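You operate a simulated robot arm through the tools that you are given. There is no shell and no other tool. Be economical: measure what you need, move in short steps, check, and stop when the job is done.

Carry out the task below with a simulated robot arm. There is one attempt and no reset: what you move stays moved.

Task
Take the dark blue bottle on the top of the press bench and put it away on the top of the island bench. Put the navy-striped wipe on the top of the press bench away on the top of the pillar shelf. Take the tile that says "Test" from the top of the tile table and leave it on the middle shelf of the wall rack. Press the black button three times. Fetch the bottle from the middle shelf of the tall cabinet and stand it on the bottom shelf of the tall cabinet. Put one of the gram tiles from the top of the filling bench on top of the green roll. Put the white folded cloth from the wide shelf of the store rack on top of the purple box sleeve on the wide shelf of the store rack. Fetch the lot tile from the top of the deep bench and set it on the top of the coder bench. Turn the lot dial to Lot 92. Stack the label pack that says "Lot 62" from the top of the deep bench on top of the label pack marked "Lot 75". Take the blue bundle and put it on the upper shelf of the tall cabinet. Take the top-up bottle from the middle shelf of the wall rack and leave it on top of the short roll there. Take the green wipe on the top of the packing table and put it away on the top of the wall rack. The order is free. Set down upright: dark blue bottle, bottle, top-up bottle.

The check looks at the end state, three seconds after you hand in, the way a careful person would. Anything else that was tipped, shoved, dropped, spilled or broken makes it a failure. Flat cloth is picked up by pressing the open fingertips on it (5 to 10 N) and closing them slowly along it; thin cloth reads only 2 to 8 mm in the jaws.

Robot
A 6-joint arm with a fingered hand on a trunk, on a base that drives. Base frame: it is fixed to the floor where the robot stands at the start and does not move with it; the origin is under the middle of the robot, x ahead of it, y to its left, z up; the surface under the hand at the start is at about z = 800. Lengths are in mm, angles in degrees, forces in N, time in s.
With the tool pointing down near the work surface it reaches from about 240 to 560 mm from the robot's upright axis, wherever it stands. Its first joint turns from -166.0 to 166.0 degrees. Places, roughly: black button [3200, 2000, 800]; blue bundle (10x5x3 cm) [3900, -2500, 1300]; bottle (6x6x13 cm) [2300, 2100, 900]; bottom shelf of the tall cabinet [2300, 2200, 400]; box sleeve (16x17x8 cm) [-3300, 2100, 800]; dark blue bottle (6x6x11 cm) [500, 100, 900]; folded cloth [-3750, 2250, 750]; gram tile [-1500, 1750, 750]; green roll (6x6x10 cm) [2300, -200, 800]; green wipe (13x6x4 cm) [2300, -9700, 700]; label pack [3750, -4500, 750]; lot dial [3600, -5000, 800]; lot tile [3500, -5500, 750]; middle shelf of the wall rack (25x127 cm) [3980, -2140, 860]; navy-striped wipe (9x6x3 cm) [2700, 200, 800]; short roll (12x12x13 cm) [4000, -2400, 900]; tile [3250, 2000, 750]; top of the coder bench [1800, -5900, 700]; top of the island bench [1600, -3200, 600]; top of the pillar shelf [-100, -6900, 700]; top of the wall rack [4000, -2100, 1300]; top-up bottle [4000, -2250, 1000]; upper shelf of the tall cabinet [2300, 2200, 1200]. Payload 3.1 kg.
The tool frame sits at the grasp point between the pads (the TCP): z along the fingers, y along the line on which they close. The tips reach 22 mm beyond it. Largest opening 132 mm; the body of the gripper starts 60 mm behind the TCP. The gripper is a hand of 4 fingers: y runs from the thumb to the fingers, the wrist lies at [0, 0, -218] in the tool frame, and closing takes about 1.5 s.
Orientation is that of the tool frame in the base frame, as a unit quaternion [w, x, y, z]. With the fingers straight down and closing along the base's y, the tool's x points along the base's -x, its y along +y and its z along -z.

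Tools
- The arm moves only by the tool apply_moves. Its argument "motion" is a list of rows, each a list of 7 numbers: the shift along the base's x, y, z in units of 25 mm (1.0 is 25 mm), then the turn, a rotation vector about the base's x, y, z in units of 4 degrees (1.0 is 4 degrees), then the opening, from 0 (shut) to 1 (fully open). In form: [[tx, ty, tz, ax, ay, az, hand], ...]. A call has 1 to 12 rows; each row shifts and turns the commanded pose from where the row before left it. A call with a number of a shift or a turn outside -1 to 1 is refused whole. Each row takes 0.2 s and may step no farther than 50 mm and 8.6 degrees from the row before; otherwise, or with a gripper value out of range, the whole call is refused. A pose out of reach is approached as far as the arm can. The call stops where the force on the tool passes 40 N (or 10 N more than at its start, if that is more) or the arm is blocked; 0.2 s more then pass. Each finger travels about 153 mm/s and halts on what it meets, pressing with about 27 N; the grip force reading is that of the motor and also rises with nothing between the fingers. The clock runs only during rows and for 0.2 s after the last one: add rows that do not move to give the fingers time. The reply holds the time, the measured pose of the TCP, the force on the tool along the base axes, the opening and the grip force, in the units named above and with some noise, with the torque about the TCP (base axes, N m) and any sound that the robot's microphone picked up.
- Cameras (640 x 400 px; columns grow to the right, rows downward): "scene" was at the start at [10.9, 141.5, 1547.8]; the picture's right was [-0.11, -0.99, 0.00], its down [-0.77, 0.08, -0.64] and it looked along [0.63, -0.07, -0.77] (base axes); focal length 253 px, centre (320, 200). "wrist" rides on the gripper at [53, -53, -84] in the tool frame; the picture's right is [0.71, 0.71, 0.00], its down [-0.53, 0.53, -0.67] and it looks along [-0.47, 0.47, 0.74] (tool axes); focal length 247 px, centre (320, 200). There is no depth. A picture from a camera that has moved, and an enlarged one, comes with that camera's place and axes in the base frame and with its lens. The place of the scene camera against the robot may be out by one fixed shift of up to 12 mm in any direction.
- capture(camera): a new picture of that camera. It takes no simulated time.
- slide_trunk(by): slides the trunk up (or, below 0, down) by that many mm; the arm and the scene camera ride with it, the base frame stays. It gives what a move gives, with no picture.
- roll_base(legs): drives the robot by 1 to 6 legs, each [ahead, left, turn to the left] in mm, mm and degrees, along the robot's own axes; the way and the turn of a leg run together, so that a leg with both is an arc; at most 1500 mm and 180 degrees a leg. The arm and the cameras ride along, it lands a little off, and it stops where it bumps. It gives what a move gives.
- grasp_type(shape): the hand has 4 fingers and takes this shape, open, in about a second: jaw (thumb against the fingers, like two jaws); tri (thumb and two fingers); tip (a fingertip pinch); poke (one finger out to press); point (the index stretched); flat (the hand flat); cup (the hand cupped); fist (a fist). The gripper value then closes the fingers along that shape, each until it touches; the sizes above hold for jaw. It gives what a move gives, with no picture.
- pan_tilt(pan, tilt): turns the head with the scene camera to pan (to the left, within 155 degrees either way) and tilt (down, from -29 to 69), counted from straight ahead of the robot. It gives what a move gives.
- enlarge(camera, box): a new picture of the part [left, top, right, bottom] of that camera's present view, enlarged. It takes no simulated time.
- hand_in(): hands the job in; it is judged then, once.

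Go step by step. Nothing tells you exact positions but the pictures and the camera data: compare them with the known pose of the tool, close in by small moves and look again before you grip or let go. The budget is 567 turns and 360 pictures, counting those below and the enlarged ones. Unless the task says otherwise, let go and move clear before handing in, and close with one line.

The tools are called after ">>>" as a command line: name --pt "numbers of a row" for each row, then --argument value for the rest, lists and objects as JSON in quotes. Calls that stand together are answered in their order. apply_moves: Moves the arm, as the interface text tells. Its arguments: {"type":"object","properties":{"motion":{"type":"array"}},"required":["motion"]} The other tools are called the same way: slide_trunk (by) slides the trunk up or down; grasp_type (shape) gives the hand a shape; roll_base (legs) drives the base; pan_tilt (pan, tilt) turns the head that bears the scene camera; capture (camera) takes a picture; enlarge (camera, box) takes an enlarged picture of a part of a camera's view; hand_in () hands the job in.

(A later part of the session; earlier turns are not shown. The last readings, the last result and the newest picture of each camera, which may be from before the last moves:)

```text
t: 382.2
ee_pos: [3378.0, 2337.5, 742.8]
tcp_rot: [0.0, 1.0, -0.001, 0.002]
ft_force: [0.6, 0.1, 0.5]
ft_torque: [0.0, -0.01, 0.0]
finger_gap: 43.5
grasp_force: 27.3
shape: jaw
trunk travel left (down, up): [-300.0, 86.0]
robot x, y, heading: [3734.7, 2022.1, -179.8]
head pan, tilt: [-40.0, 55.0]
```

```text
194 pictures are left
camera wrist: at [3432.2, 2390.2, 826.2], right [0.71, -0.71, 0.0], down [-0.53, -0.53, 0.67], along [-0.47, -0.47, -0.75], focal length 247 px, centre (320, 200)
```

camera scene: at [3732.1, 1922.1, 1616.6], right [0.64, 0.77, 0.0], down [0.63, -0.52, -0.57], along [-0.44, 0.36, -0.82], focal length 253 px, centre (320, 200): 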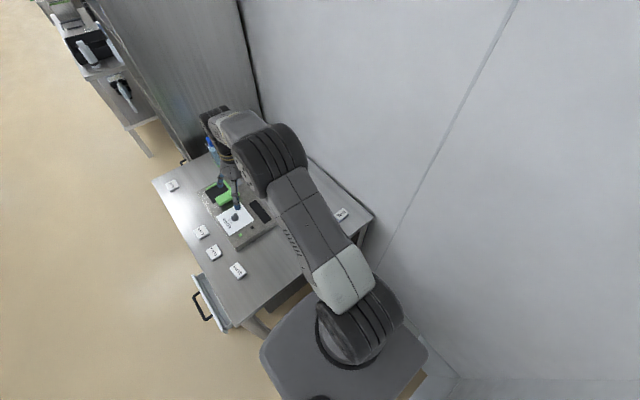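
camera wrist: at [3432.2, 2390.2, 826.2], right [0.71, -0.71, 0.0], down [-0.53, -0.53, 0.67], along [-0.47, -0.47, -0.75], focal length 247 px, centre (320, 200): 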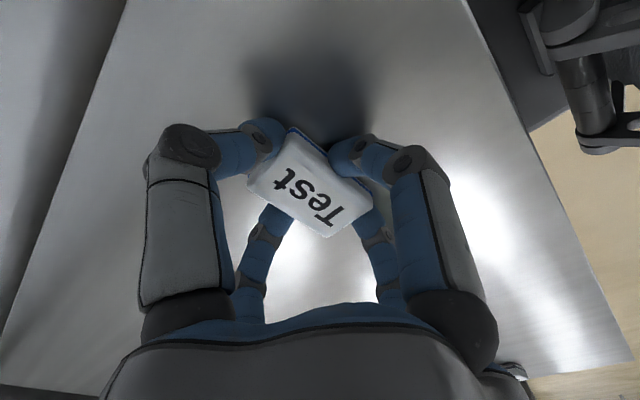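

Gripped. Lifting straight up and checking.

>>> apply_moves --pt "0 0 0.5 0 0 0 0.1" --pt "0 0 1 0 0 0 0.1" --pt "0 0 1 0 0 0 0.1" --pt "0 0 1 0 0 0 0.1" --pt "0 0 1 0 0 0 0.1" --pt "0 0 1 0 0 0 0.1" --pt "0 0 1 0 0 0 0.1" --pt "0 0 1 0 0 0 0.1" --pt "0 0 1 0 0 0 0.1" --pt "0 0 1 0 0 0 0.1" --pt "0 0 1 0 0 0 0.1" --pt "0 -1 1 0 0 0 0.1"

>>> capture --camera "wrist"

```text
t: 384.9
ee_pos: [3379.5, 2311.8, 1031.3]
tcp_rot: [-0.001, 1.0, 0.0, 0.003]
ft_force: [0.0, -0.4, 0.0]
ft_torque: [-0.02, 0.01, -0.04]
finger_gap: 43.2
grasp_force: 27.4
shape: jaw
trunk travel left (down, up): [-300.0, 86.0]
robot x, y, heading: [3732.1, 2022.0, -179.5]
head pan, tilt: [-40.0, 55.0]
```

```text
193 pictures are left
camera wrist: at [3434.1, 2363.7, 1114.7], right [0.71, -0.71, 0.0], down [-0.53, -0.53, 0.67], along [-0.47, -0.47, -0.75], focal length 247 px, centre (320, 200)
```

wrist: 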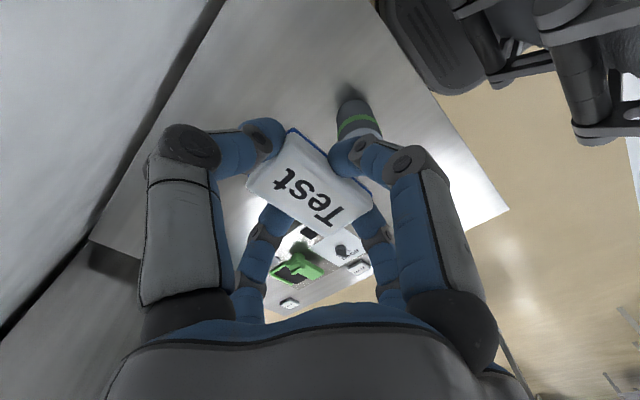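

The tile is held. I'll drive to the wall rack's middle shelf; with the trunk fully lowered a vertical hand fits between its shelves.

>>> roll_base --legs '[[0, 900, 0], [0, 1060, 0], [0, 1060, 0], [630, 0, 0], [0, 1130, 0], [0, 0, 179.5]]'

>>> slide_trunk --by -300

>>> pan_tilt --pan 0 --tilt 20

>>> capture --camera "scene"

```text
t: 415.6
ee_pos: [3414.0, -2465.7, 1029.9]
tcp_rot: [-0.002, 0.041, 0.999, 0.001]
ft_force: [0.0, 0.1, 0.2]
ft_torque: [0.03, -0.02, -0.02]
finger_gap: 43.6
grasp_force: 26.8
shape: jaw
trunk travel left (down, up): [-300.0, 86.0]
robot x, y, heading: [3087.1, -2146.7, -4.6]
head pan, tilt: [-40.0, 55.0]
```

```text
t: 418.6
ee_pos: [3414.0, -2465.5, 732.9]
tcp_rot: [-0.001, 0.042, 0.999, 0.0]
ft_force: [-0.1, 0.4, -0.4]
ft_torque: [0.05, 0.01, -0.01]
finger_gap: 43.3
grasp_force: 27.4
shape: jaw
trunk travel left (down, up): [0.0, 386.0]
robot x, y, heading: [3086.1, -2150.3, -4.4]
head pan, tilt: [-40.0, 55.0]
```

```text
t: 419.7
ee_pos: [3412.5, -2466.3, 731.8]
tcp_rot: [-0.003, 0.042, 0.999, -0.001]
ft_force: [0.3, -0.2, -0.3]
ft_torque: [0.02, -0.03, 0.01]
finger_gap: 43.4
grasp_force: 27.6
shape: jaw
trunk travel left (down, up): [0.0, 386.0]
robot x, y, heading: [3084.5, -2146.3, -4.6]
head pan, tilt: [0.0, 20.0]
```

```text
192 pictures are left
camera scene: at [3125.8, -2000.2, 1369.7], right [-0.08, -1.0, 0.0], down [-0.34, 0.03, -0.94], along [0.94, -0.07, -0.34], focal length 253 px, centre (320, 200)
```

scene: 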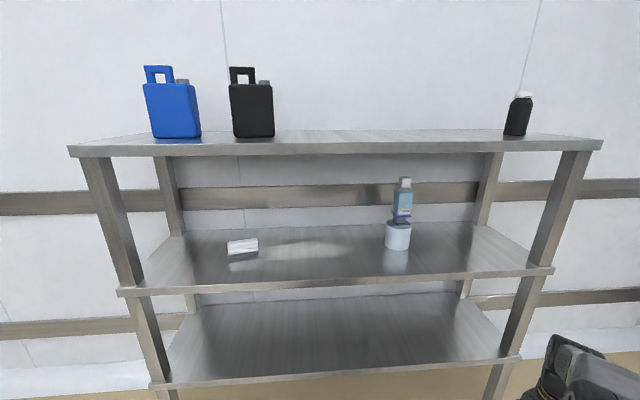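

The top-up bottle still stands fine. Straighten the heading and bring the hand forward at the right height.

>>> roll_base --legs '[[0, 0, 4.6]]'

>>> apply_moves --pt "0.3 0.97 0.66 0 0 0 0.1" --pt "0.3 0.97 0.66 0 0 0 0.1" --pt "0.3 0.97 0.66 0 0 0 0.1" --pt "0.3 0.97 0.66 0 0 0 0.1" --pt "0.3 0.97 0.66 0 0 0 0.1" --pt "0.3 0.97 0.66 0 0 0 0.1" --pt "0.3 0.97 0.66 0 0 0 0.1" --pt "0.3 0.97 0.66 0 0 0 0.1" --pt "0.3 0.97 0.66 0 0 0 0.1" --pt "0.3 0.97 0.66 0 0 0 0.1" --pt "0.3 0.97 0.66 0 0 0 0.1" --pt "0.3 0.97 0.66 0 0 0 0.1"

>>> capture --camera "scene"

```text
t: 420.6
ee_pos: [3437.4, -2439.5, 730.6]
tcp_rot: [-0.002, 0.002, 1.0, 0.0]
ft_force: [-0.4, 0.3, -0.1]
ft_torque: [-0.04, -0.02, 0.02]
finger_gap: 43.6
grasp_force: 27.1
shape: jaw
trunk travel left (down, up): [0.0, 386.0]
robot x, y, heading: [3088.4, -2146.9, 0.5]
head pan, tilt: [0.0, 20.0]
```

```text
t: 423.1
ee_pos: [3528.1, -2147.9, 928.3]
tcp_rot: [-0.002, 0.001, 1.0, 0.0]
ft_force: [-1.0, -0.2, 0.0]
ft_torque: [0.0, 0.01, 0.01]
finger_gap: 43.3
grasp_force: 27.4
shape: jaw
trunk travel left (down, up): [0.0, 386.0]
robot x, y, heading: [3085.2, -2146.9, 0.5]
head pan, tilt: [0.0, 20.0]
```

```text
191 pictures are left
camera scene: at [3114.1, -1996.8, 1369.7], right [0.01, -1.0, 0.0], down [-0.34, 0.0, -0.94], along [0.94, 0.0, -0.34], focal length 253 px, centre (320, 200)
```

scene: 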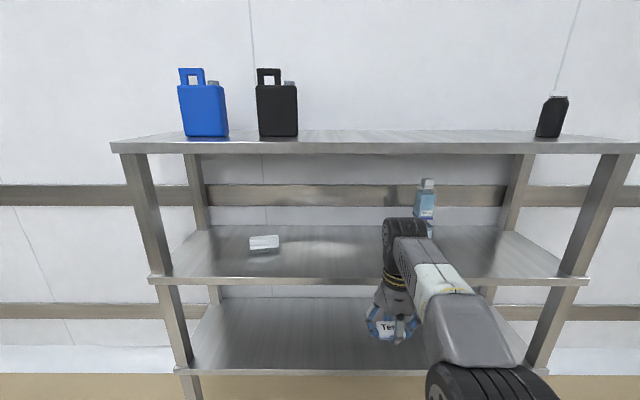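

The forearm stays low, so the hand fits under the top shelf. Lower slightly and drive in.

>>> apply_moves --pt "0 0.7 -0.3 0 0 0 0.1" --pt "0 0.7 -0.2 0 0 0 0.1" --pt "0 0 0 0 0 0 0.1"

>>> roll_base --legs '[[230, 0, -0.5]]'

>>> capture --camera "scene"

>>> capture --camera "wrist"

```text
t: 423.9
ee_pos: [3528.0, -2111.6, 916.3]
tcp_rot: [-0.002, 0.0, 1.0, -0.001]
ft_force: [-0.2, -0.3, -0.7]
ft_torque: [0.02, 0.04, -0.01]
finger_gap: 43.3
grasp_force: 26.4
shape: jaw
trunk travel left (down, up): [0.0, 386.0]
robot x, y, heading: [3088.1, -2149.8, 0.3]
head pan, tilt: [0.0, 20.0]
```

```text
t: 425.6
ee_pos: [3749.1, -2117.9, 915.9]
tcp_rot: [-0.003, 0.007, 1.0, -0.001]
ft_force: [-0.3, 0.7, -0.9]
ft_torque: [0.0, 0.02, -0.02]
finger_gap: 43.2
grasp_force: 26.9
shape: jaw
trunk travel left (down, up): [0.0, 386.0]
robot x, y, heading: [3311.0, -2141.1, -0.5]
head pan, tilt: [0.0, 20.0]
```

```text
190 pictures are left
camera scene: at [3337.9, -1997.5, 1369.7], right [-0.01, -1.0, 0.0], down [-0.34, 0.0, -0.94], along [0.94, -0.01, -0.34], focal length 253 px, centre (320, 200)
```

scene: 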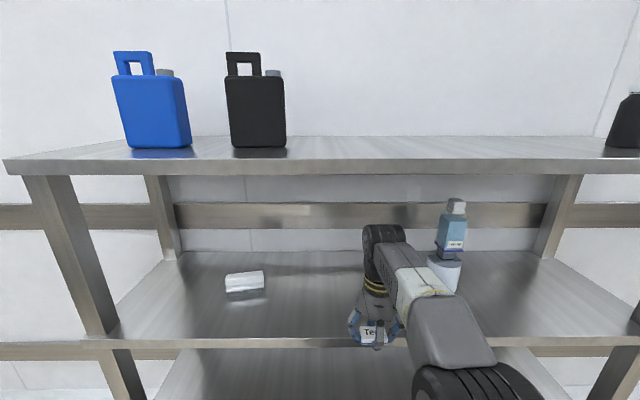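

```text
189 pictures are left
camera wrist: at [3697.1, -2170.3, 999.5], right [-0.7, 0.72, 0.0], down [0.54, 0.52, 0.67], along [0.48, 0.47, -0.75], focal length 247 px, centre (320, 200)
```

wrist: 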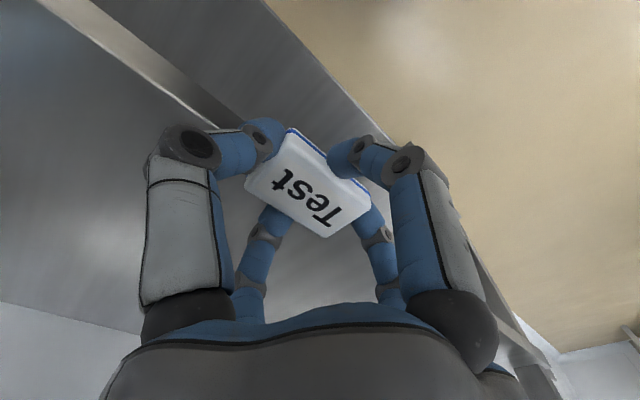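

>>> roll_base --legs '[[115, 0, 0.5]]'

>>> apply_moves --pt "0.6 0.1 -0.1 0 0 0 0.1" --pt "0.6 0 0 0 0 0 0.1" --pt "0.6 0 0 0 0 0 0.1" --pt "0 0 0 0 0 0 0.1"

>>> capture --camera "scene"

>>> capture --camera "wrist"

```text
t: 426.9
ee_pos: [3862.1, -2113.8, 915.4]
tcp_rot: [-0.003, 0.003, 1.0, 0.0]
ft_force: [1.0, 0.5, 0.1]
ft_torque: [0.0, 0.02, 0.04]
finger_gap: 43.2
grasp_force: 26.8
shape: jaw
trunk travel left (down, up): [0.0, 386.0]
robot x, y, heading: [3420.9, -2142.8, -0.2]
head pan, tilt: [0.0, 20.0]
```

```text
t: 427.9
ee_pos: [3907.9, -2112.3, 914.9]
tcp_rot: [-0.003, 0.003, 1.0, 0.0]
ft_force: [0.3, -0.2, -0.5]
ft_torque: [0.02, 0.01, 0.04]
finger_gap: 43.3
grasp_force: 26.8
shape: jaw
trunk travel left (down, up): [0.0, 386.0]
robot x, y, heading: [3421.9, -2148.7, -0.2]
head pan, tilt: [0.0, 20.0]
```

```text
188 pictures are left
camera scene: at [3449.4, -1997.6, 1369.7], right [0.0, -1.0, 0.0], down [-0.34, 0.0, -0.94], along [0.94, 0.0, -0.34], focal length 253 px, centre (320, 200)
```

scene: 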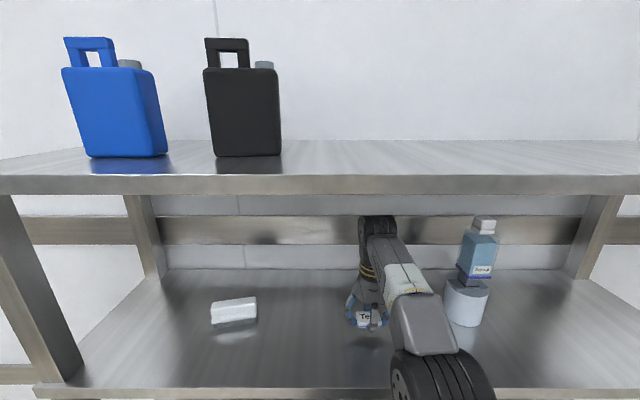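

```text
187 pictures are left
camera wrist: at [3855.8, -2165.7, 998.0], right [-0.7, 0.71, 0.0], down [0.53, 0.52, 0.67], along [0.47, 0.47, -0.75], focal length 247 px, centre (320, 200)
```

wrist: 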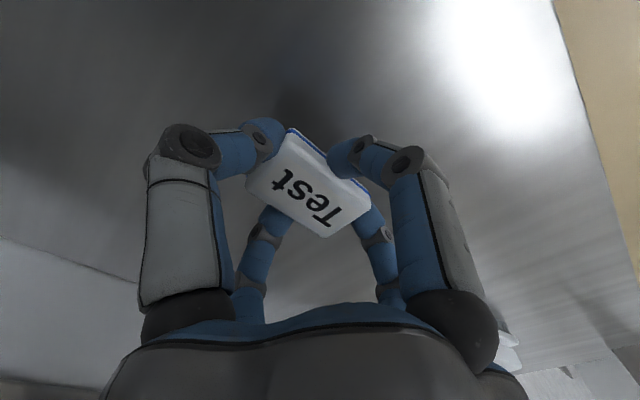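

Over the shelf, well clear. Lowering to contact.

>>> apply_moves --pt "0 0 -0.4 0 0 0 0.1" --pt "0 0 -0.3 0 0 0 0.1" --pt "0 0 0 0 0 0 0.1"

>>> apply_moves --pt "0 0 -0.12 0 0 0 0.1" --pt "0 0 -0.12 0 0 0 0.1" --pt "0 0 0 0 0 0 0.1"

>>> apply_moves --pt "0 0 -0.12 0 0 0 0.1" --pt "0 0 -0.12 0 0 0 0.1" --pt "0 0 0 0 0 0 0.1"

```text
t: 428.6
ee_pos: [3907.9, -2111.9, 898.0]
tcp_rot: [-0.002, 0.003, 1.0, 0.001]
ft_force: [-0.2, 0.3, -0.9]
ft_torque: [0.03, 0.0, 0.02]
finger_gap: 43.2
grasp_force: 27.2
shape: jaw
trunk travel left (down, up): [0.0, 386.0]
robot x, y, heading: [3420.6, -2148.4, 0.0]
head pan, tilt: [0.0, 20.0]
```

```text
t: 429.4
ee_pos: [3907.0, -2111.4, 891.8]
tcp_rot: [-0.002, 0.004, 1.0, 0.0]
ft_force: [0.2, -1.1, -1.3]
ft_torque: [-0.03, -0.03, 0.01]
finger_gap: 43.4
grasp_force: 27.4
shape: jaw
trunk travel left (down, up): [0.0, 386.0]
robot x, y, heading: [3419.1, -2149.2, 0.2]
head pan, tilt: [0.0, 20.0]
```

```text
t: 430.2
ee_pos: [3908.1, -2111.1, 884.0]
tcp_rot: [-0.001, 0.004, 1.0, 0.0]
ft_force: [-0.2, -0.4, -0.5]
ft_torque: [0.01, 0.0, 0.0]
finger_gap: 43.3
grasp_force: 26.8
shape: jaw
trunk travel left (down, up): [0.0, 386.0]
robot x, y, heading: [3420.3, -2147.3, -0.0]
head pan, tilt: [0.0, 20.0]
```

>>> apply_moves --pt "0 0 -0.12 0 0 0 0.1" --pt "0 0 0 0 0 0 0.1"

>>> apply_moves --pt "0 0 -0.12 0 0 0 0.1" --pt "0 0 0 0 0 0 0.1"

>>> apply_moves --pt "0 0 -0.12 0 0 0 0.1" --pt "0 0 0 0 0 0 0.1"

>>> apply_moves --pt "0 0 -0.12 0 0 0 0.1" --pt "0 0 0 0 0 0 0.1"

```text
t: 430.9
ee_pos: [3907.3, -2111.7, 882.6]
tcp_rot: [-0.001, 0.004, 1.0, 0.0]
ft_force: [1.8, -0.1, 8.9]
ft_torque: [-0.05, -0.06, -0.01]
finger_gap: 43.6
grasp_force: 27.5
shape: jaw
trunk travel left (down, up): [0.0, 386.0]
robot x, y, heading: [3418.5, -2146.2, 0.1]
head pan, tilt: [0.0, 20.0]
```

```text
t: 431.4
ee_pos: [3905.9, -2112.1, 881.2]
tcp_rot: [0.003, 0.003, 1.0, 0.0]
ft_force: [10.9, -0.4, 37.8]
ft_torque: [-0.42, -0.18, 0.1]
finger_gap: 44.8
grasp_force: 27.3
shape: jaw
trunk travel left (down, up): [0.0, 386.0]
robot x, y, heading: [3424.2, -2146.8, -0.0]
head pan, tilt: [0.0, 20.0]
```

```text
t: 431.9
ee_pos: [3907.5, -2112.4, 881.4]
tcp_rot: [0.007, 0.004, 1.0, 0.0]
ft_force: [-2.5, -0.7, 14.3]
ft_torque: [-0.17, 0.09, 0.01]
finger_gap: 45.4
grasp_force: 26.8
shape: jaw
trunk travel left (down, up): [0.0, 386.0]
robot x, y, heading: [3426.6, -2143.7, -0.1]
head pan, tilt: [0.0, 20.0]
stopped in row 1: the force on the tool passed its limit at 52 N (the readings are from after the stop); the commanded pose is now the measured one
```

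```text
t: 432.5
ee_pos: [3907.9, -2112.2, 882.3]
tcp_rot: [0.01, 0.003, 1.0, -0.001]
ft_force: [-1.8, -0.2, 12.4]
ft_torque: [-0.16, 0.06, -0.01]
finger_gap: 45.0
grasp_force: 27.2
shape: jaw
trunk travel left (down, up): [0.0, 386.0]
robot x, y, heading: [3424.2, -2149.3, 0.2]
head pan, tilt: [0.0, 20.0]
stopped in row 2: the force on the tool passed its limit at 41 N (the readings are from after the stop); the commanded pose is now the measured one
```

Contact reached (I pressed a bit too many steps). Ease up and release.

>>> apply_moves --pt "0 0 0.08 0 0 0 0.1" --pt "0 0 0 0 0 0 0.35" --pt "0 0 0 0 0 0 0.5" --pt "0 0 0.1 0 0 0 0.6" --pt "0 0 0 0 0 0 0.6" --pt "0 0 0.5 0 0 0 0.6" --pt "0 0 0.5 0 0 0 0.6" --pt "0 0 0 0 0 0 0.6"

>>> capture --camera "wrist"

```text
t: 434.3
ee_pos: [3909.9, -2113.4, 909.2]
tcp_rot: [0.008, 0.003, 1.0, 0.0]
ft_force: [-0.3, 0.2, 0.5]
ft_torque: [-0.02, 0.0, -0.02]
finger_gap: 78.5
grasp_force: 0.0
shape: jaw
trunk travel left (down, up): [0.0, 386.0]
robot x, y, heading: [3421.9, -2149.1, -0.1]
head pan, tilt: [0.0, 20.0]
```

```text
186 pictures are left
camera wrist: at [3856.5, -2166.8, 991.6], right [-0.7, 0.71, -0.01], down [0.52, 0.52, 0.68], along [0.49, 0.47, -0.74], focal length 247 px, centre (320, 200)
```

wrist: 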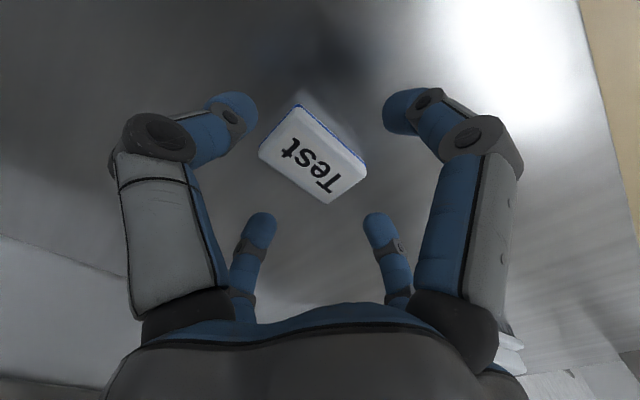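

The tile lies on the middle shelf. Rise, back out, and head to the far end of the press bench for the navy-striped wipe.

>>> apply_moves --pt "0 0 0.5 0 0 0 0.6" --pt "0 0 0.5 0 0 0 0.6" --pt "-0.8 0 0 0 0 0 0.6" --pt "-0.8 0 0 0 0 0 0.6" --pt "0 0 0 0 0 0 0.6"

>>> roll_base --legs '[[-400, 0, 0], [0, 0, -90], [0, 400, 0], [-1500, 0, 0], [-1500, 0, 0]]'

>>> slide_trunk --by 225

>>> pan_tilt --pan -50 --tilt 35

>>> capture --camera "scene"

```text
t: 435.5
ee_pos: [3869.7, -2112.8, 933.1]
tcp_rot: [0.009, 0.004, 1.0, 0.0]
ft_force: [0.7, 0.6, 0.5]
ft_torque: [-0.01, 0.03, 0.03]
finger_gap: 78.9
grasp_force: 0.2
shape: jaw
trunk travel left (down, up): [0.0, 386.0]
robot x, y, heading: [3423.1, -2145.9, -0.2]
head pan, tilt: [0.0, 20.0]
```

```text
t: 457.8
ee_pos: [3393.3, 416.1, 932.2]
tcp_rot: [0.007, 0.715, 0.699, -0.006]
ft_force: [-0.2, -0.4, -0.4]
ft_torque: [0.0, 0.02, 0.01]
finger_gap: 79.1
grasp_force: 0.0
shape: jaw
trunk travel left (down, up): [0.0, 386.0]
robot x, y, heading: [3366.7, 861.1, -91.1]
head pan, tilt: [0.0, 20.0]
```

```text
t: 460.2
ee_pos: [3392.2, 415.5, 1158.1]
tcp_rot: [0.006, 0.715, 0.699, -0.007]
ft_force: [0.1, 0.3, 0.9]
ft_torque: [0.01, -0.01, 0.01]
finger_gap: 78.5
grasp_force: 0.1
shape: jaw
trunk travel left (down, up): [-225.0, 161.0]
robot x, y, heading: [3372.2, 866.5, -91.0]
head pan, tilt: [0.0, 20.0]
```

```text
t: 461.3
ee_pos: [3393.5, 414.7, 1157.5]
tcp_rot: [0.006, 0.715, 0.699, -0.006]
ft_force: [0.2, 0.7, 0.9]
ft_torque: [0.0, -0.02, -0.02]
finger_gap: 78.3
grasp_force: 0.0
shape: jaw
trunk travel left (down, up): [-225.0, 161.0]
robot x, y, heading: [3366.1, 864.2, -90.8]
head pan, tilt: [-50.0, 35.0]
```

```text
185 pictures are left
camera scene: at [3441.1, 866.9, 1570.0], right [-0.63, 0.78, 0.0], down [0.44, 0.36, -0.82], along [-0.64, -0.52, -0.57], focal length 253 px, centre (320, 200)
```

scene: 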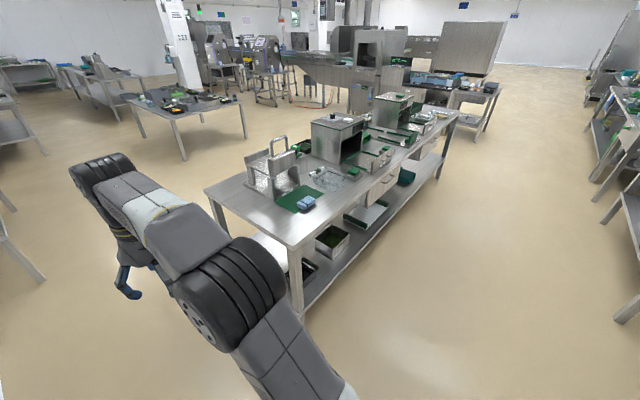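

>>> enlarge --camera "scene" --box '[210, 110, 410, 250]'

```text
2.86 times, centred on (310, 180) of scene
camera zoom: at [3441.1, 866.9, 1570.0], right [-0.63, 0.78, 0.0], down [0.44, 0.36, -0.82], along [-0.64, -0.52, -0.57], focal length 724 px, centre (349, 257)
```

zoom: 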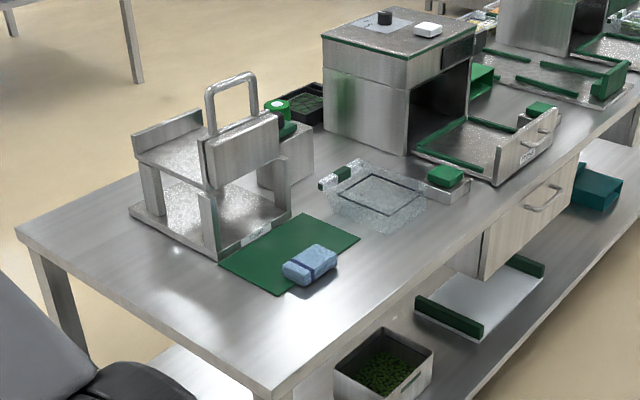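

The wipe lies on the green mat at about (2652, 134). I'll drive to face it from the +y side.

>>> roll_base --legs '[[0, 0, 0.9], [0, -715, 0], [210, 0, 0]]'

>>> pan_tilt --pan 0 --tilt 50

>>> capture --camera "scene"

>>> capture --camera "wrist"

```text
t: 466.9
ee_pos: [2672.8, 201.4, 1156.9]
tcp_rot: [0.005, 0.703, 0.711, -0.006]
ft_force: [-0.6, 0.6, 0.4]
ft_torque: [0.02, 0.02, -0.03]
finger_gap: 78.4
grasp_force: 0.0
shape: jaw
trunk travel left (down, up): [-225.0, 161.0]
robot x, y, heading: [2632.5, 649.7, -88.9]
head pan, tilt: [-50.0, 35.0]
```

```text
t: 468.1
ee_pos: [2673.4, 203.4, 1157.8]
tcp_rot: [0.006, 0.704, 0.71, -0.007]
ft_force: [-0.5, 0.2, -0.1]
ft_torque: [-0.03, -0.02, 0.01]
finger_gap: 78.6
grasp_force: 0.1
shape: jaw
trunk travel left (down, up): [-225.0, 161.0]
robot x, y, heading: [2630.3, 651.3, -89.0]
head pan, tilt: [0.0, 50.0]
```

```text
183 pictures are left
camera scene: at [2774.7, 637.9, 1548.3], right [-1.0, -0.02, 0.0], down [-0.01, 0.77, -0.64], along [0.01, -0.64, -0.77], focal length 253 px, centre (320, 200)
```

scene: 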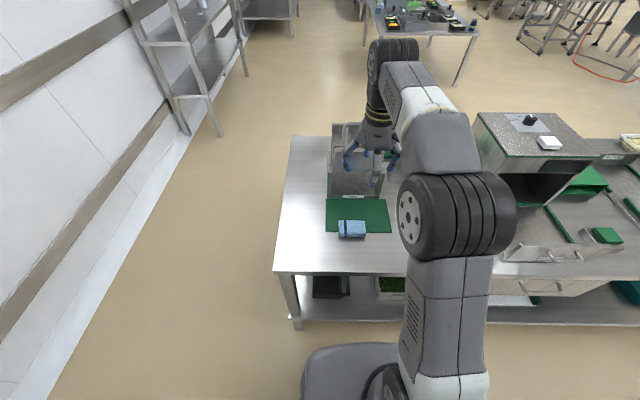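

```text
182 pictures are left
camera wrist: at [2621.3, 256.9, 1239.3], right [0.7, 0.71, -0.01], down [0.53, -0.51, 0.68], along [0.48, -0.48, -0.74], focal length 247 px, centre (320, 200)
```

wrist: 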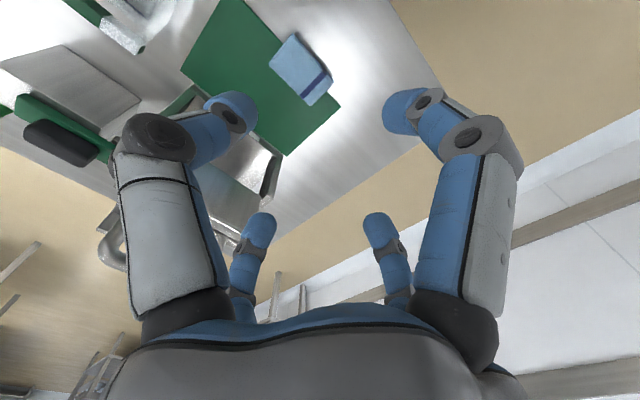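

Wipe centre ≈ (2675, 155), top z≈811, long side along x. Moving over it and descending.

>>> apply_moves --pt "0 -0.96 -1 0 0 0 1" --pt "0.05 -0.96 -1 0 0 0 1" --pt "0 0 -1 0 0 0 1" --pt "0 0 -1 0 0 0 1" --pt "0 0 -1 0 0 0 1" --pt "0 0 -1 0 0 0 1" --pt "0 0 -1 0 0 0 1" --pt "0 0 -1 0 0 0 1" --pt "0 0 -1 0 0 0 1" --pt "0 0 -1 0 0 0 1" --pt "0 0 0 0 0 0 1"

>>> capture --camera "wrist"

```text
t: 470.5
ee_pos: [2676.0, 151.6, 908.1]
tcp_rot: [0.006, 0.703, 0.711, -0.006]
ft_force: [-0.4, 0.5, -0.4]
ft_torque: [0.0, 0.01, 0.02]
finger_gap: 131.8
grasp_force: 0.0
shape: jaw
trunk travel left (down, up): [-225.0, 161.0]
robot x, y, heading: [2632.9, 650.7, -89.0]
head pan, tilt: [0.0, 50.0]
```

```text
181 pictures are left
camera wrist: at [2623.3, 206.3, 989.6], right [0.7, 0.71, -0.01], down [0.53, -0.51, 0.68], along [0.48, -0.48, -0.74], focal length 247 px, centre (320, 200)
```

wrist: 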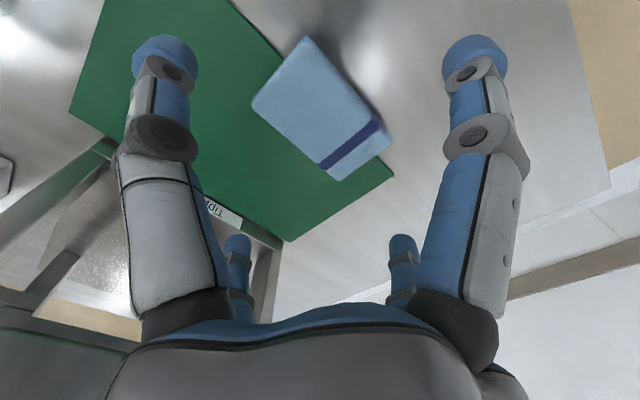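

>>> apply_moves --pt "0 0.14 -1 0 0 0 1" --pt "0 0 -1 0 0 0 1" --pt "0 0 -1 0 0 0 1" --pt "0 0 -0.7 0 0 0 1" --pt "0 0 0 0 0 0 1"

>>> capture --camera "wrist"

>>> enlarge --camera "scene" --box '[300, 160, 430, 260]'

```text
t: 471.6
ee_pos: [2675.1, 154.7, 822.2]
tcp_rot: [0.013, 0.703, 0.711, -0.013]
ft_force: [-0.5, 7.6, 21.0]
ft_torque: [0.19, 0.21, -0.04]
finger_gap: 131.7
grasp_force: 0.0
shape: jaw
trunk travel left (down, up): [-225.0, 161.0]
robot x, y, heading: [2635.3, 646.1, -88.8]
head pan, tilt: [0.0, 50.0]
stopped in row 5: the force on the tool passed its limit at 46 N (the readings are from after the stop); the commanded pose is now the measured one
```

```text
180 pictures are left
camera wrist: at [2622.4, 210.4, 903.5], right [0.7, 0.72, -0.02], down [0.53, -0.5, 0.69], along [0.48, -0.49, -0.73], focal length 247 px, centre (320, 200)
```

wrist: 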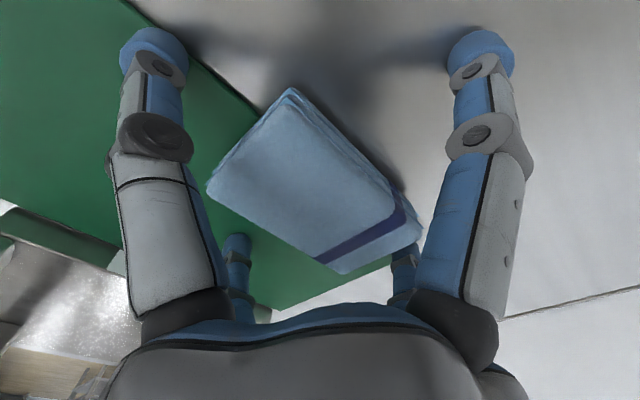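

```text
4.00 times, centred on (365, 210) of scene
camera zoom: at [2774.5, 641.7, 1548.4], right [-1.0, -0.02, 0.0], down [-0.01, 0.76, -0.64], along [0.01, -0.64, -0.76], focal length 1013 px, centre (140, 160)
```

zoom: 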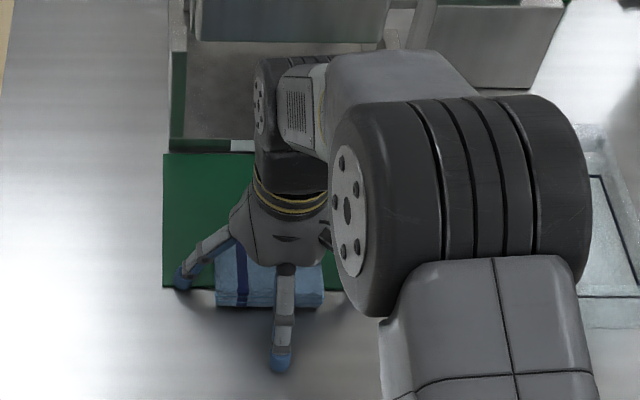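

Fingertips touch the bench (z 800). Easing up 3 mm and closing.

>>> apply_moves --pt "0 0 0.15 0 0 0 0.9" --pt "0 0 0 0 0 0 0.75" --pt "0 0 0 0 0 0 0.6" --pt "0 0 0 0 0 0 0.45" --pt "0 0 0 0 0 0 0.3" --pt "0 0 0 0 0 0 0.3" --pt "0 0 0 0 0 0 0.3"

>>> apply_moves --pt "0 0 0.5 0 0 0 0.3" --pt "0 0 0.8 0 0 0 0.3" --pt "0 0 0.8 0 0 0 0.3" --pt "0 0 0 0 0 0 0.3"

>>> capture --camera "wrist"

```text
t: 473.2
ee_pos: [2674.4, 153.9, 826.0]
tcp_rot: [0.013, 0.703, 0.711, -0.012]
ft_force: [1.3, -7.0, 30.5]
ft_torque: [-0.14, 0.85, 0.29]
finger_gap: 78.2
grasp_force: 26.9
shape: jaw
trunk travel left (down, up): [-225.0, 161.0]
robot x, y, heading: [2633.3, 648.4, -89.0]
head pan, tilt: [0.0, 50.0]
```

```text
t: 474.2
ee_pos: [2675.4, 153.5, 874.1]
tcp_rot: [0.011, 0.703, 0.711, -0.01]
ft_force: [-0.2, 0.6, -1.1]
ft_torque: [0.02, 0.0, -0.03]
finger_gap: 78.3
grasp_force: 26.8
shape: jaw
trunk travel left (down, up): [-225.0, 161.0]
robot x, y, heading: [2632.5, 652.3, -89.1]
head pan, tilt: [0.0, 50.0]
```

```text
178 pictures are left
camera wrist: at [2622.7, 208.4, 957.2], right [0.7, 0.71, -0.02], down [0.53, -0.5, 0.68], along [0.48, -0.49, -0.73], focal length 247 px, centre (320, 200)
```

wrist: 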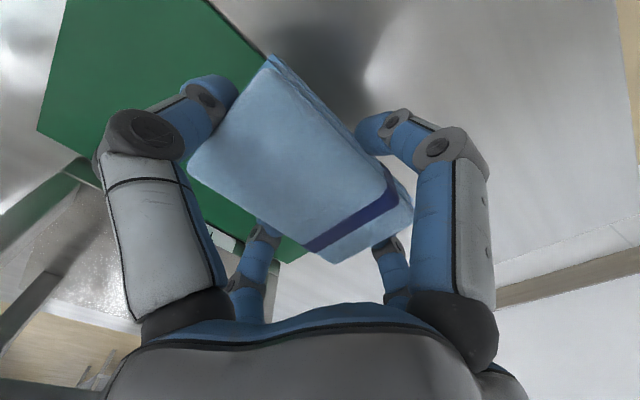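

The wipe is held. I'll raise it, go round the west end of the press bench, and head for the pillar shelf.

>>> apply_moves --pt "0 0.5 1 0 0 0 0.3" --pt "0 0.5 1 0 0 0 0.3" --pt "0 0.5 1 0 0 0 0.3" --pt "0 0.5 1 0 0 0 0.3" --pt "0 0 1 0 0 0 0.3" --pt "0 0 1 0 0 0 0.3" --pt "0 0 1 0 0 0 0.3" --pt "0 0 1 0 0 0 0.3" --pt "0 0 0 0 0 0 0.3"

>>> roll_base --legs '[[-300, 0, 0], [0, -1340, -1], [0, -1340, 0], [1250, 0, 0], [1200, 0, 0]]'

>>> pan_tilt --pan 0 --tilt 20

>>> capture --camera "scene"

```text
t: 476.2
ee_pos: [2674.0, 205.1, 1074.9]
tcp_rot: [0.012, 0.703, 0.711, -0.01]
ft_force: [0.5, 0.7, -1.7]
ft_torque: [0.02, 0.03, 0.03]
finger_gap: 78.4
grasp_force: 27.3
shape: jaw
trunk travel left (down, up): [-225.0, 161.0]
robot x, y, heading: [2633.1, 651.9, -88.9]
head pan, tilt: [0.0, 50.0]
```

```text
t: 502.2
ee_pos: [84.1, -1911.8, 1073.5]
tcp_rot: [0.012, 0.696, 0.718, -0.01]
ft_force: [-0.6, 0.8, -0.1]
ft_torque: [-0.03, -0.02, -0.03]
finger_gap: 78.2
grasp_force: 27.0
shape: jaw
trunk travel left (down, up): [-225.0, 161.0]
robot x, y, heading: [34.2, -1465.1, -87.7]
head pan, tilt: [0.0, 50.0]
```

```text
t: 503.2
ee_pos: [84.2, -1913.0, 1073.7]
tcp_rot: [0.012, 0.696, 0.718, -0.011]
ft_force: [-0.3, -0.1, -0.8]
ft_torque: [-0.04, 0.0, -0.01]
finger_gap: 78.5
grasp_force: 27.1
shape: jaw
trunk travel left (down, up): [-225.0, 161.0]
robot x, y, heading: [35.2, -1466.5, -87.7]
head pan, tilt: [0.0, 20.0]
```

```text
177 pictures are left
camera scene: at [177.9, -1493.0, 1593.7], right [-1.0, -0.04, 0.0], down [-0.01, 0.34, -0.94], along [0.03, -0.94, -0.34], focal length 253 px, centre (320, 200)
```

scene: 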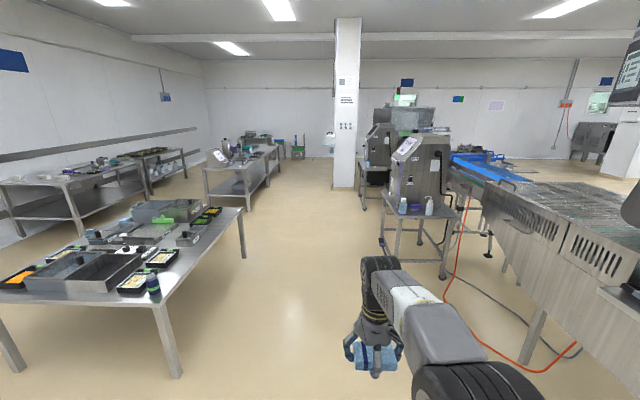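

The way ahead along x≈400 is clear. I'll drive down toward the pillar and look again.

>>> roll_base --legs '[[0, 0, -2.3], [0, 365, 0], [1250, 0, 0], [1250, 0, 0], [1100, 0, 0]]'

>>> capture --camera "scene"

```text
t: 522.8
ee_pos: [593.6, -5482.6, 1073.7]
tcp_rot: [0.012, 0.691, 0.722, -0.01]
ft_force: [-0.3, -0.3, -1.7]
ft_torque: [-0.02, 0.02, 0.01]
finger_gap: 78.1
grasp_force: 27.2
shape: jaw
trunk travel left (down, up): [-225.0, 161.0]
robot x, y, heading: [543.0, -5038.8, -87.1]
head pan, tilt: [0.0, 20.0]
```

```text
176 pictures are left
camera scene: at [682.9, -5061.5, 1593.8], right [-1.0, -0.05, 0.0], down [-0.02, 0.34, -0.94], along [0.05, -0.94, -0.34], focal length 253 px, centre (320, 200)
```

scene: 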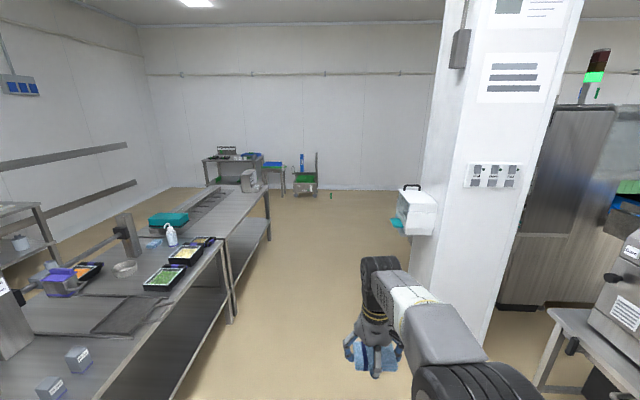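

>>> enlarge --camera "scene" --box '[360, 150, 480, 260]'

```text
3.64 times, centred on (420, 205) of scene
camera zoom: at [682.9, -5061.5, 1593.8], right [-1.0, -0.05, 0.0], down [-0.02, 0.34, -0.94], along [0.05, -0.94, -0.34], focal length 921 px, centre (-44, 182)
```

zoom: 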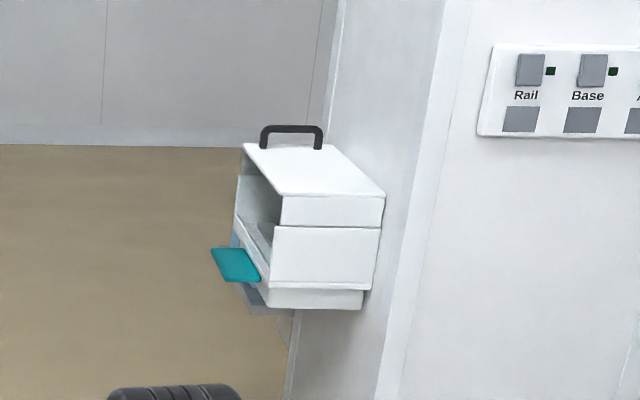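

A white unit is mounted on the pillar's east side. I'll drive alongside and look at it from the east.

>>> roll_base --legs '[[0, 0, -2.9], [1300, 0, 0], [250, 150, 0]]'

>>> pan_tilt --pan -80 --tilt 35

>>> capture --camera "scene"

```text
t: 531.4
ee_pos: [701.7, -7053.8, 1072.5]
tcp_rot: [0.012, 0.715, 0.699, -0.011]
ft_force: [0.7, -0.6, -1.1]
ft_torque: [0.02, 0.02, -0.01]
finger_gap: 78.3
grasp_force: 26.8
shape: jaw
trunk travel left (down, up): [-225.0, 161.0]
robot x, y, heading: [678.3, -6605.7, -91.0]
head pan, tilt: [0.0, 20.0]
```

```text
t: 532.9
ee_pos: [701.5, -7051.9, 1072.4]
tcp_rot: [0.012, 0.715, 0.699, -0.012]
ft_force: [-0.4, -0.2, -0.5]
ft_torque: [0.01, -0.04, -0.01]
finger_gap: 78.2
grasp_force: 27.6
shape: jaw
trunk travel left (down, up): [-225.0, 161.0]
robot x, y, heading: [676.6, -6606.2, -90.8]
head pan, tilt: [-80.0, 35.0]
```

```text
174 pictures are left
camera scene: at [731.3, -6558.9, 1570.0], right [-0.16, 0.99, 0.0], down [0.57, 0.09, -0.82], along [-0.81, -0.13, -0.57], focal length 253 px, centre (320, 200)
```

scene: 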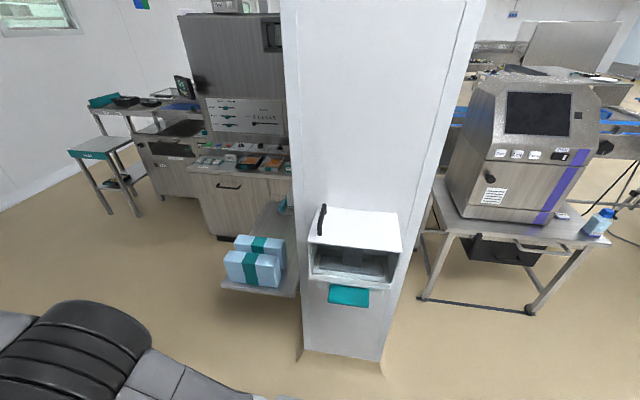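

>>> enlarge --camera "scene" --box '[200, 180, 320, 310]'

```text
3.08 times, centred on (260, 245) of scene
camera zoom: at [731.3, -6558.9, 1570.0], right [-0.16, 0.99, 0.0], down [0.57, 0.09, -0.82], along [-0.81, -0.13, -0.57], focal length 780 px, centre (505, 62)
```

zoom: 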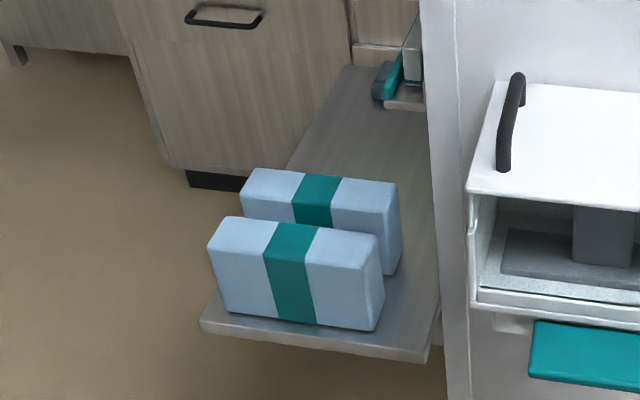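

The pillar shelf runs west behind the packs, with free space around (−130, −6900). I'll drive round to its south side and face it.

>>> roll_base --legs '[[860, 0, 0.9], [0, -800, 0], [0, 0, 180]]'

>>> pan_tilt --pan 0 --tilt 40

>>> capture --camera "scene"

```text
t: 549.0
ee_pos: [-178.2, -7040.3, 1073.4]
tcp_rot: [-0.01, 0.717, -0.697, -0.012]
ft_force: [-0.2, -0.3, -0.6]
ft_torque: [0.0, -0.03, -0.01]
finger_gap: 77.9
grasp_force: 26.8
shape: jaw
trunk travel left (down, up): [-225.0, 161.0]
robot x, y, heading: [-128.5, -7486.4, 92.0]
head pan, tilt: [-80.0, 35.0]
```

```text
t: 550.5
ee_pos: [-177.0, -7042.0, 1073.7]
tcp_rot: [-0.011, 0.716, -0.698, -0.011]
ft_force: [0.1, -0.6, -0.4]
ft_torque: [0.03, -0.01, 0.0]
finger_gap: 78.0
grasp_force: 26.5
shape: jaw
trunk travel left (down, up): [-225.0, 161.0]
robot x, y, heading: [-130.7, -7490.2, 91.7]
head pan, tilt: [0.0, 40.0]
```

```text
172 pictures are left
camera scene: at [-283.6, -7463.4, 1562.4], right [1.0, 0.03, 0.0], down [0.02, -0.64, -0.77], along [-0.03, 0.77, -0.64], focal length 253 px, centre (320, 200)
```

scene: 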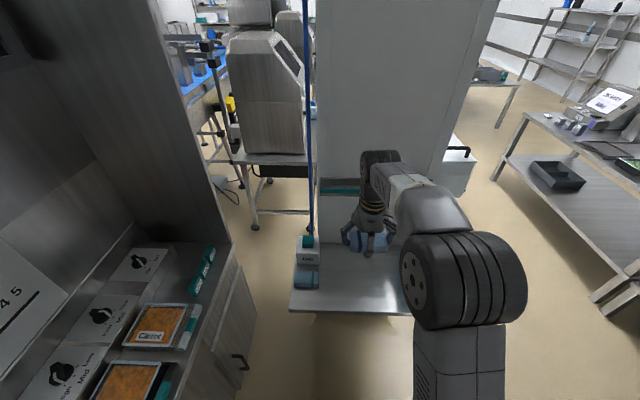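

Shelf is in front, free around x −350…0. Move ahead and lower over it.

>>> roll_base --legs '[[115, 0, -1.7]]'

>>> slide_trunk --by -120

>>> apply_moves --pt "0 0 -1 0 0 0 0.3" --pt "0 0 -1 0 0 0 0.3" --pt "0 0 -1 0 0 0 0.3" --pt "0 0 -1 0 0 0 0.3" --pt "0 0 -1 0 0 0 0.3" --pt "0 0 -1 0 0 0 0.3" --pt "0 0 0 0 0 0 0.3"

>>> capture --camera "scene"

>>> capture --camera "wrist"

```text
t: 551.7
ee_pos: [-167.2, -6925.2, 1073.0]
tcp_rot: [0.01, -0.707, 0.707, 0.011]
ft_force: [-0.3, 0.4, 0.1]
ft_torque: [0.0, 0.02, 0.0]
finger_gap: 77.9
grasp_force: 26.8
shape: jaw
trunk travel left (down, up): [-225.0, 161.0]
robot x, y, heading: [-136.4, -7371.4, 90.1]
head pan, tilt: [0.0, 40.0]
```

```text
t: 553.2
ee_pos: [-168.1, -6925.6, 953.9]
tcp_rot: [0.01, -0.707, 0.707, 0.012]
ft_force: [0.5, 0.1, -0.5]
ft_torque: [-0.02, -0.02, 0.01]
finger_gap: 78.0
grasp_force: 27.1
shape: jaw
trunk travel left (down, up): [-105.0, 281.0]
robot x, y, heading: [-132.9, -7373.9, 90.5]
head pan, tilt: [0.0, 40.0]
```

```text
t: 554.8
ee_pos: [-168.1, -6926.9, 802.3]
tcp_rot: [0.01, -0.707, 0.707, 0.012]
ft_force: [1.1, 0.5, 0.7]
ft_torque: [0.01, -0.01, -0.01]
finger_gap: 78.3
grasp_force: 26.7
shape: jaw
trunk travel left (down, up): [-105.0, 281.0]
robot x, y, heading: [-131.8, -7370.3, 90.5]
head pan, tilt: [0.0, 40.0]
```

```text
171 pictures are left
camera scene: at [-285.4, -7346.1, 1442.7], right [1.0, 0.01, 0.0], down [0.0, -0.64, -0.77], along [-0.01, 0.77, -0.64], focal length 253 px, centre (320, 200)
```

scene: 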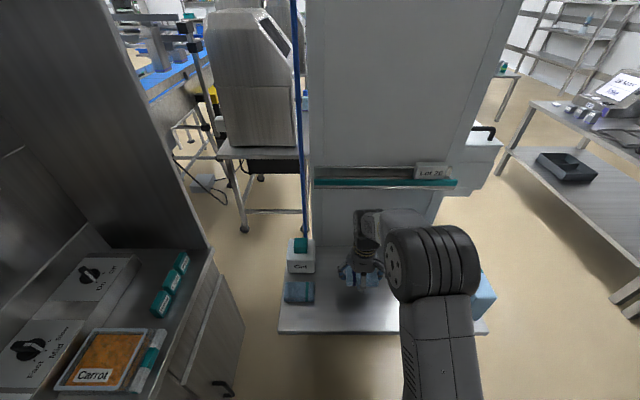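

```text
170 pictures are left
camera wrist: at [-114.5, -6982.7, 883.8], right [-0.71, -0.71, -0.02], down [-0.53, 0.5, 0.69], along [-0.47, 0.5, -0.73], focal length 247 px, centre (320, 200)
```

wrist: 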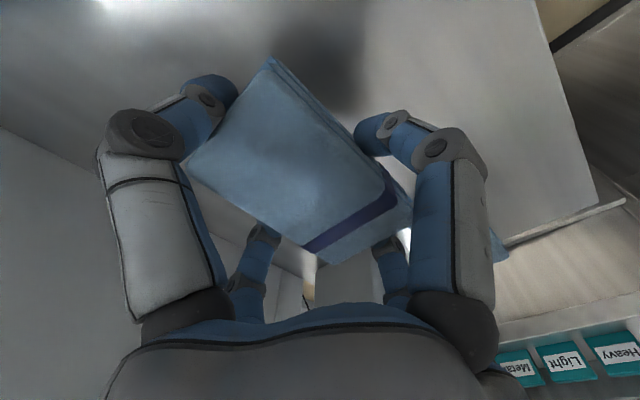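

>>> apply_moves --pt "0 0 -0.8 0 0 0 0.3" --pt "0 0 -0.8 0 0 0 0.3" --pt "0 0 -0.6 0 0 0 0.3" --pt "0 0 0 0 0 0 0.3"

>>> enlarge --camera "scene" --box '[270, 200, 430, 340]'

```text
t: 555.8
ee_pos: [-168.8, -6926.0, 748.3]
tcp_rot: [0.011, -0.707, 0.707, 0.012]
ft_force: [0.0, 0.1, 0.1]
ft_torque: [0.02, 0.02, -0.02]
finger_gap: 78.2
grasp_force: 26.5
shape: jaw
trunk travel left (down, up): [-105.0, 281.0]
robot x, y, heading: [-130.4, -7371.4, 90.6]
head pan, tilt: [0.0, 40.0]
```

```text
2.86 times, centred on (350, 270) of scene
camera zoom: at [-285.4, -7346.0, 1442.7], right [1.0, 0.01, 0.0], down [0.0, -0.64, -0.77], along [-0.01, 0.77, -0.64], focal length 724 px, centre (234, 0)
```

zoom: 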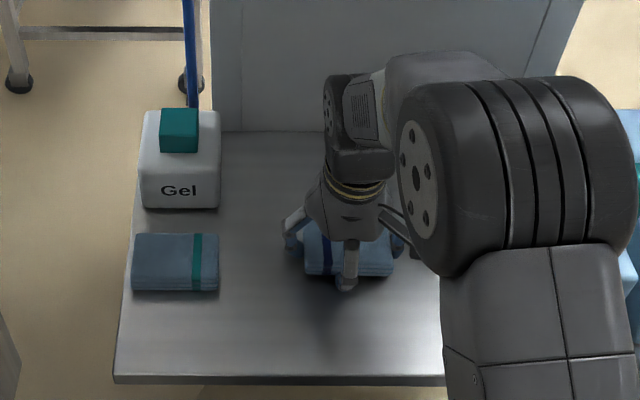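

Clear space all round. Continue down gently to contact.

>>> apply_moves --pt "0 0 -0.2 0 0 0 0.3" --pt "0 0 -0.2 0 0 0 0.3" --pt "0 0 0 0 0 0 0.3"

>>> apply_moves --pt "0 0 -0.15 0 0 0 0.3" --pt "0 0 -0.15 0 0 0 0.3" --pt "0 0 0 0 0 0 0.3"

```text
t: 556.6
ee_pos: [-169.4, -6926.1, 741.0]
tcp_rot: [-0.014, 0.708, -0.706, -0.014]
ft_force: [-2.8, -5.0, 33.3]
ft_torque: [-0.77, -0.49, -0.02]
finger_gap: 78.7
grasp_force: 27.1
shape: jaw
trunk travel left (down, up): [-105.0, 281.0]
robot x, y, heading: [-135.6, -7369.5, 90.8]
head pan, tilt: [0.0, 40.0]
```

```text
t: 556.9
ee_pos: [-168.3, -6926.0, 741.9]
tcp_rot: [-0.014, 0.707, -0.706, -0.015]
ft_force: [0.6, -7.4, 25.2]
ft_torque: [-0.74, -0.19, -0.04]
finger_gap: 78.9
grasp_force: 27.0
shape: jaw
trunk travel left (down, up): [-105.0, 281.0]
robot x, y, heading: [-130.2, -7373.1, 90.3]
head pan, tilt: [0.0, 40.0]
stopped in row 1: the force on the tool passed its limit at 48 N (the readings are from after the stop); the commanded pose is now the measured one
```

Contact. Release and rise.

>>> apply_moves --pt "0 0 0.1 0 0 0 0.5" --pt "0 0 0.1 0 0 0 0.7" --pt "0 0 0.1 0 0 0 0.9" --pt "0 0 0.1 0 0 0 1" --pt "0 0 0 0 0 0 1" --pt "0 0 1 0 0 0 1" --pt "0 0 1 0 0 0 1" --pt "0 0 1 0 0 0 1" --pt "0 0 1 0 0 0 1" --pt "0 0 1 0 0 0 1" --pt "0 0 1 0 0 0 1"

>>> capture --camera "wrist"

```text
t: 559.3
ee_pos: [-167.7, -6926.0, 900.0]
tcp_rot: [-0.012, 0.708, -0.706, -0.014]
ft_force: [-0.6, -0.7, 0.1]
ft_torque: [0.0, 0.02, -0.03]
finger_gap: 132.0
grasp_force: 0.1
shape: jaw
trunk travel left (down, up): [-105.0, 281.0]
robot x, y, heading: [-134.0, -7371.9, 90.6]
head pan, tilt: [0.0, 40.0]
```

```text
168 pictures are left
camera wrist: at [-112.7, -6983.0, 980.6], right [-0.71, -0.71, -0.02], down [-0.53, 0.5, 0.69], along [-0.47, 0.5, -0.73], focal length 247 px, centre (320, 200)
```

wrist: 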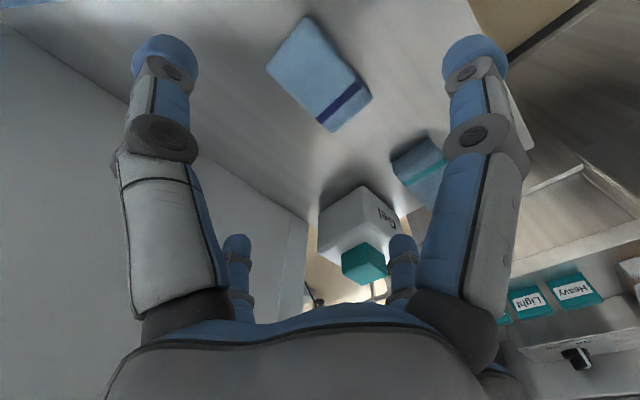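

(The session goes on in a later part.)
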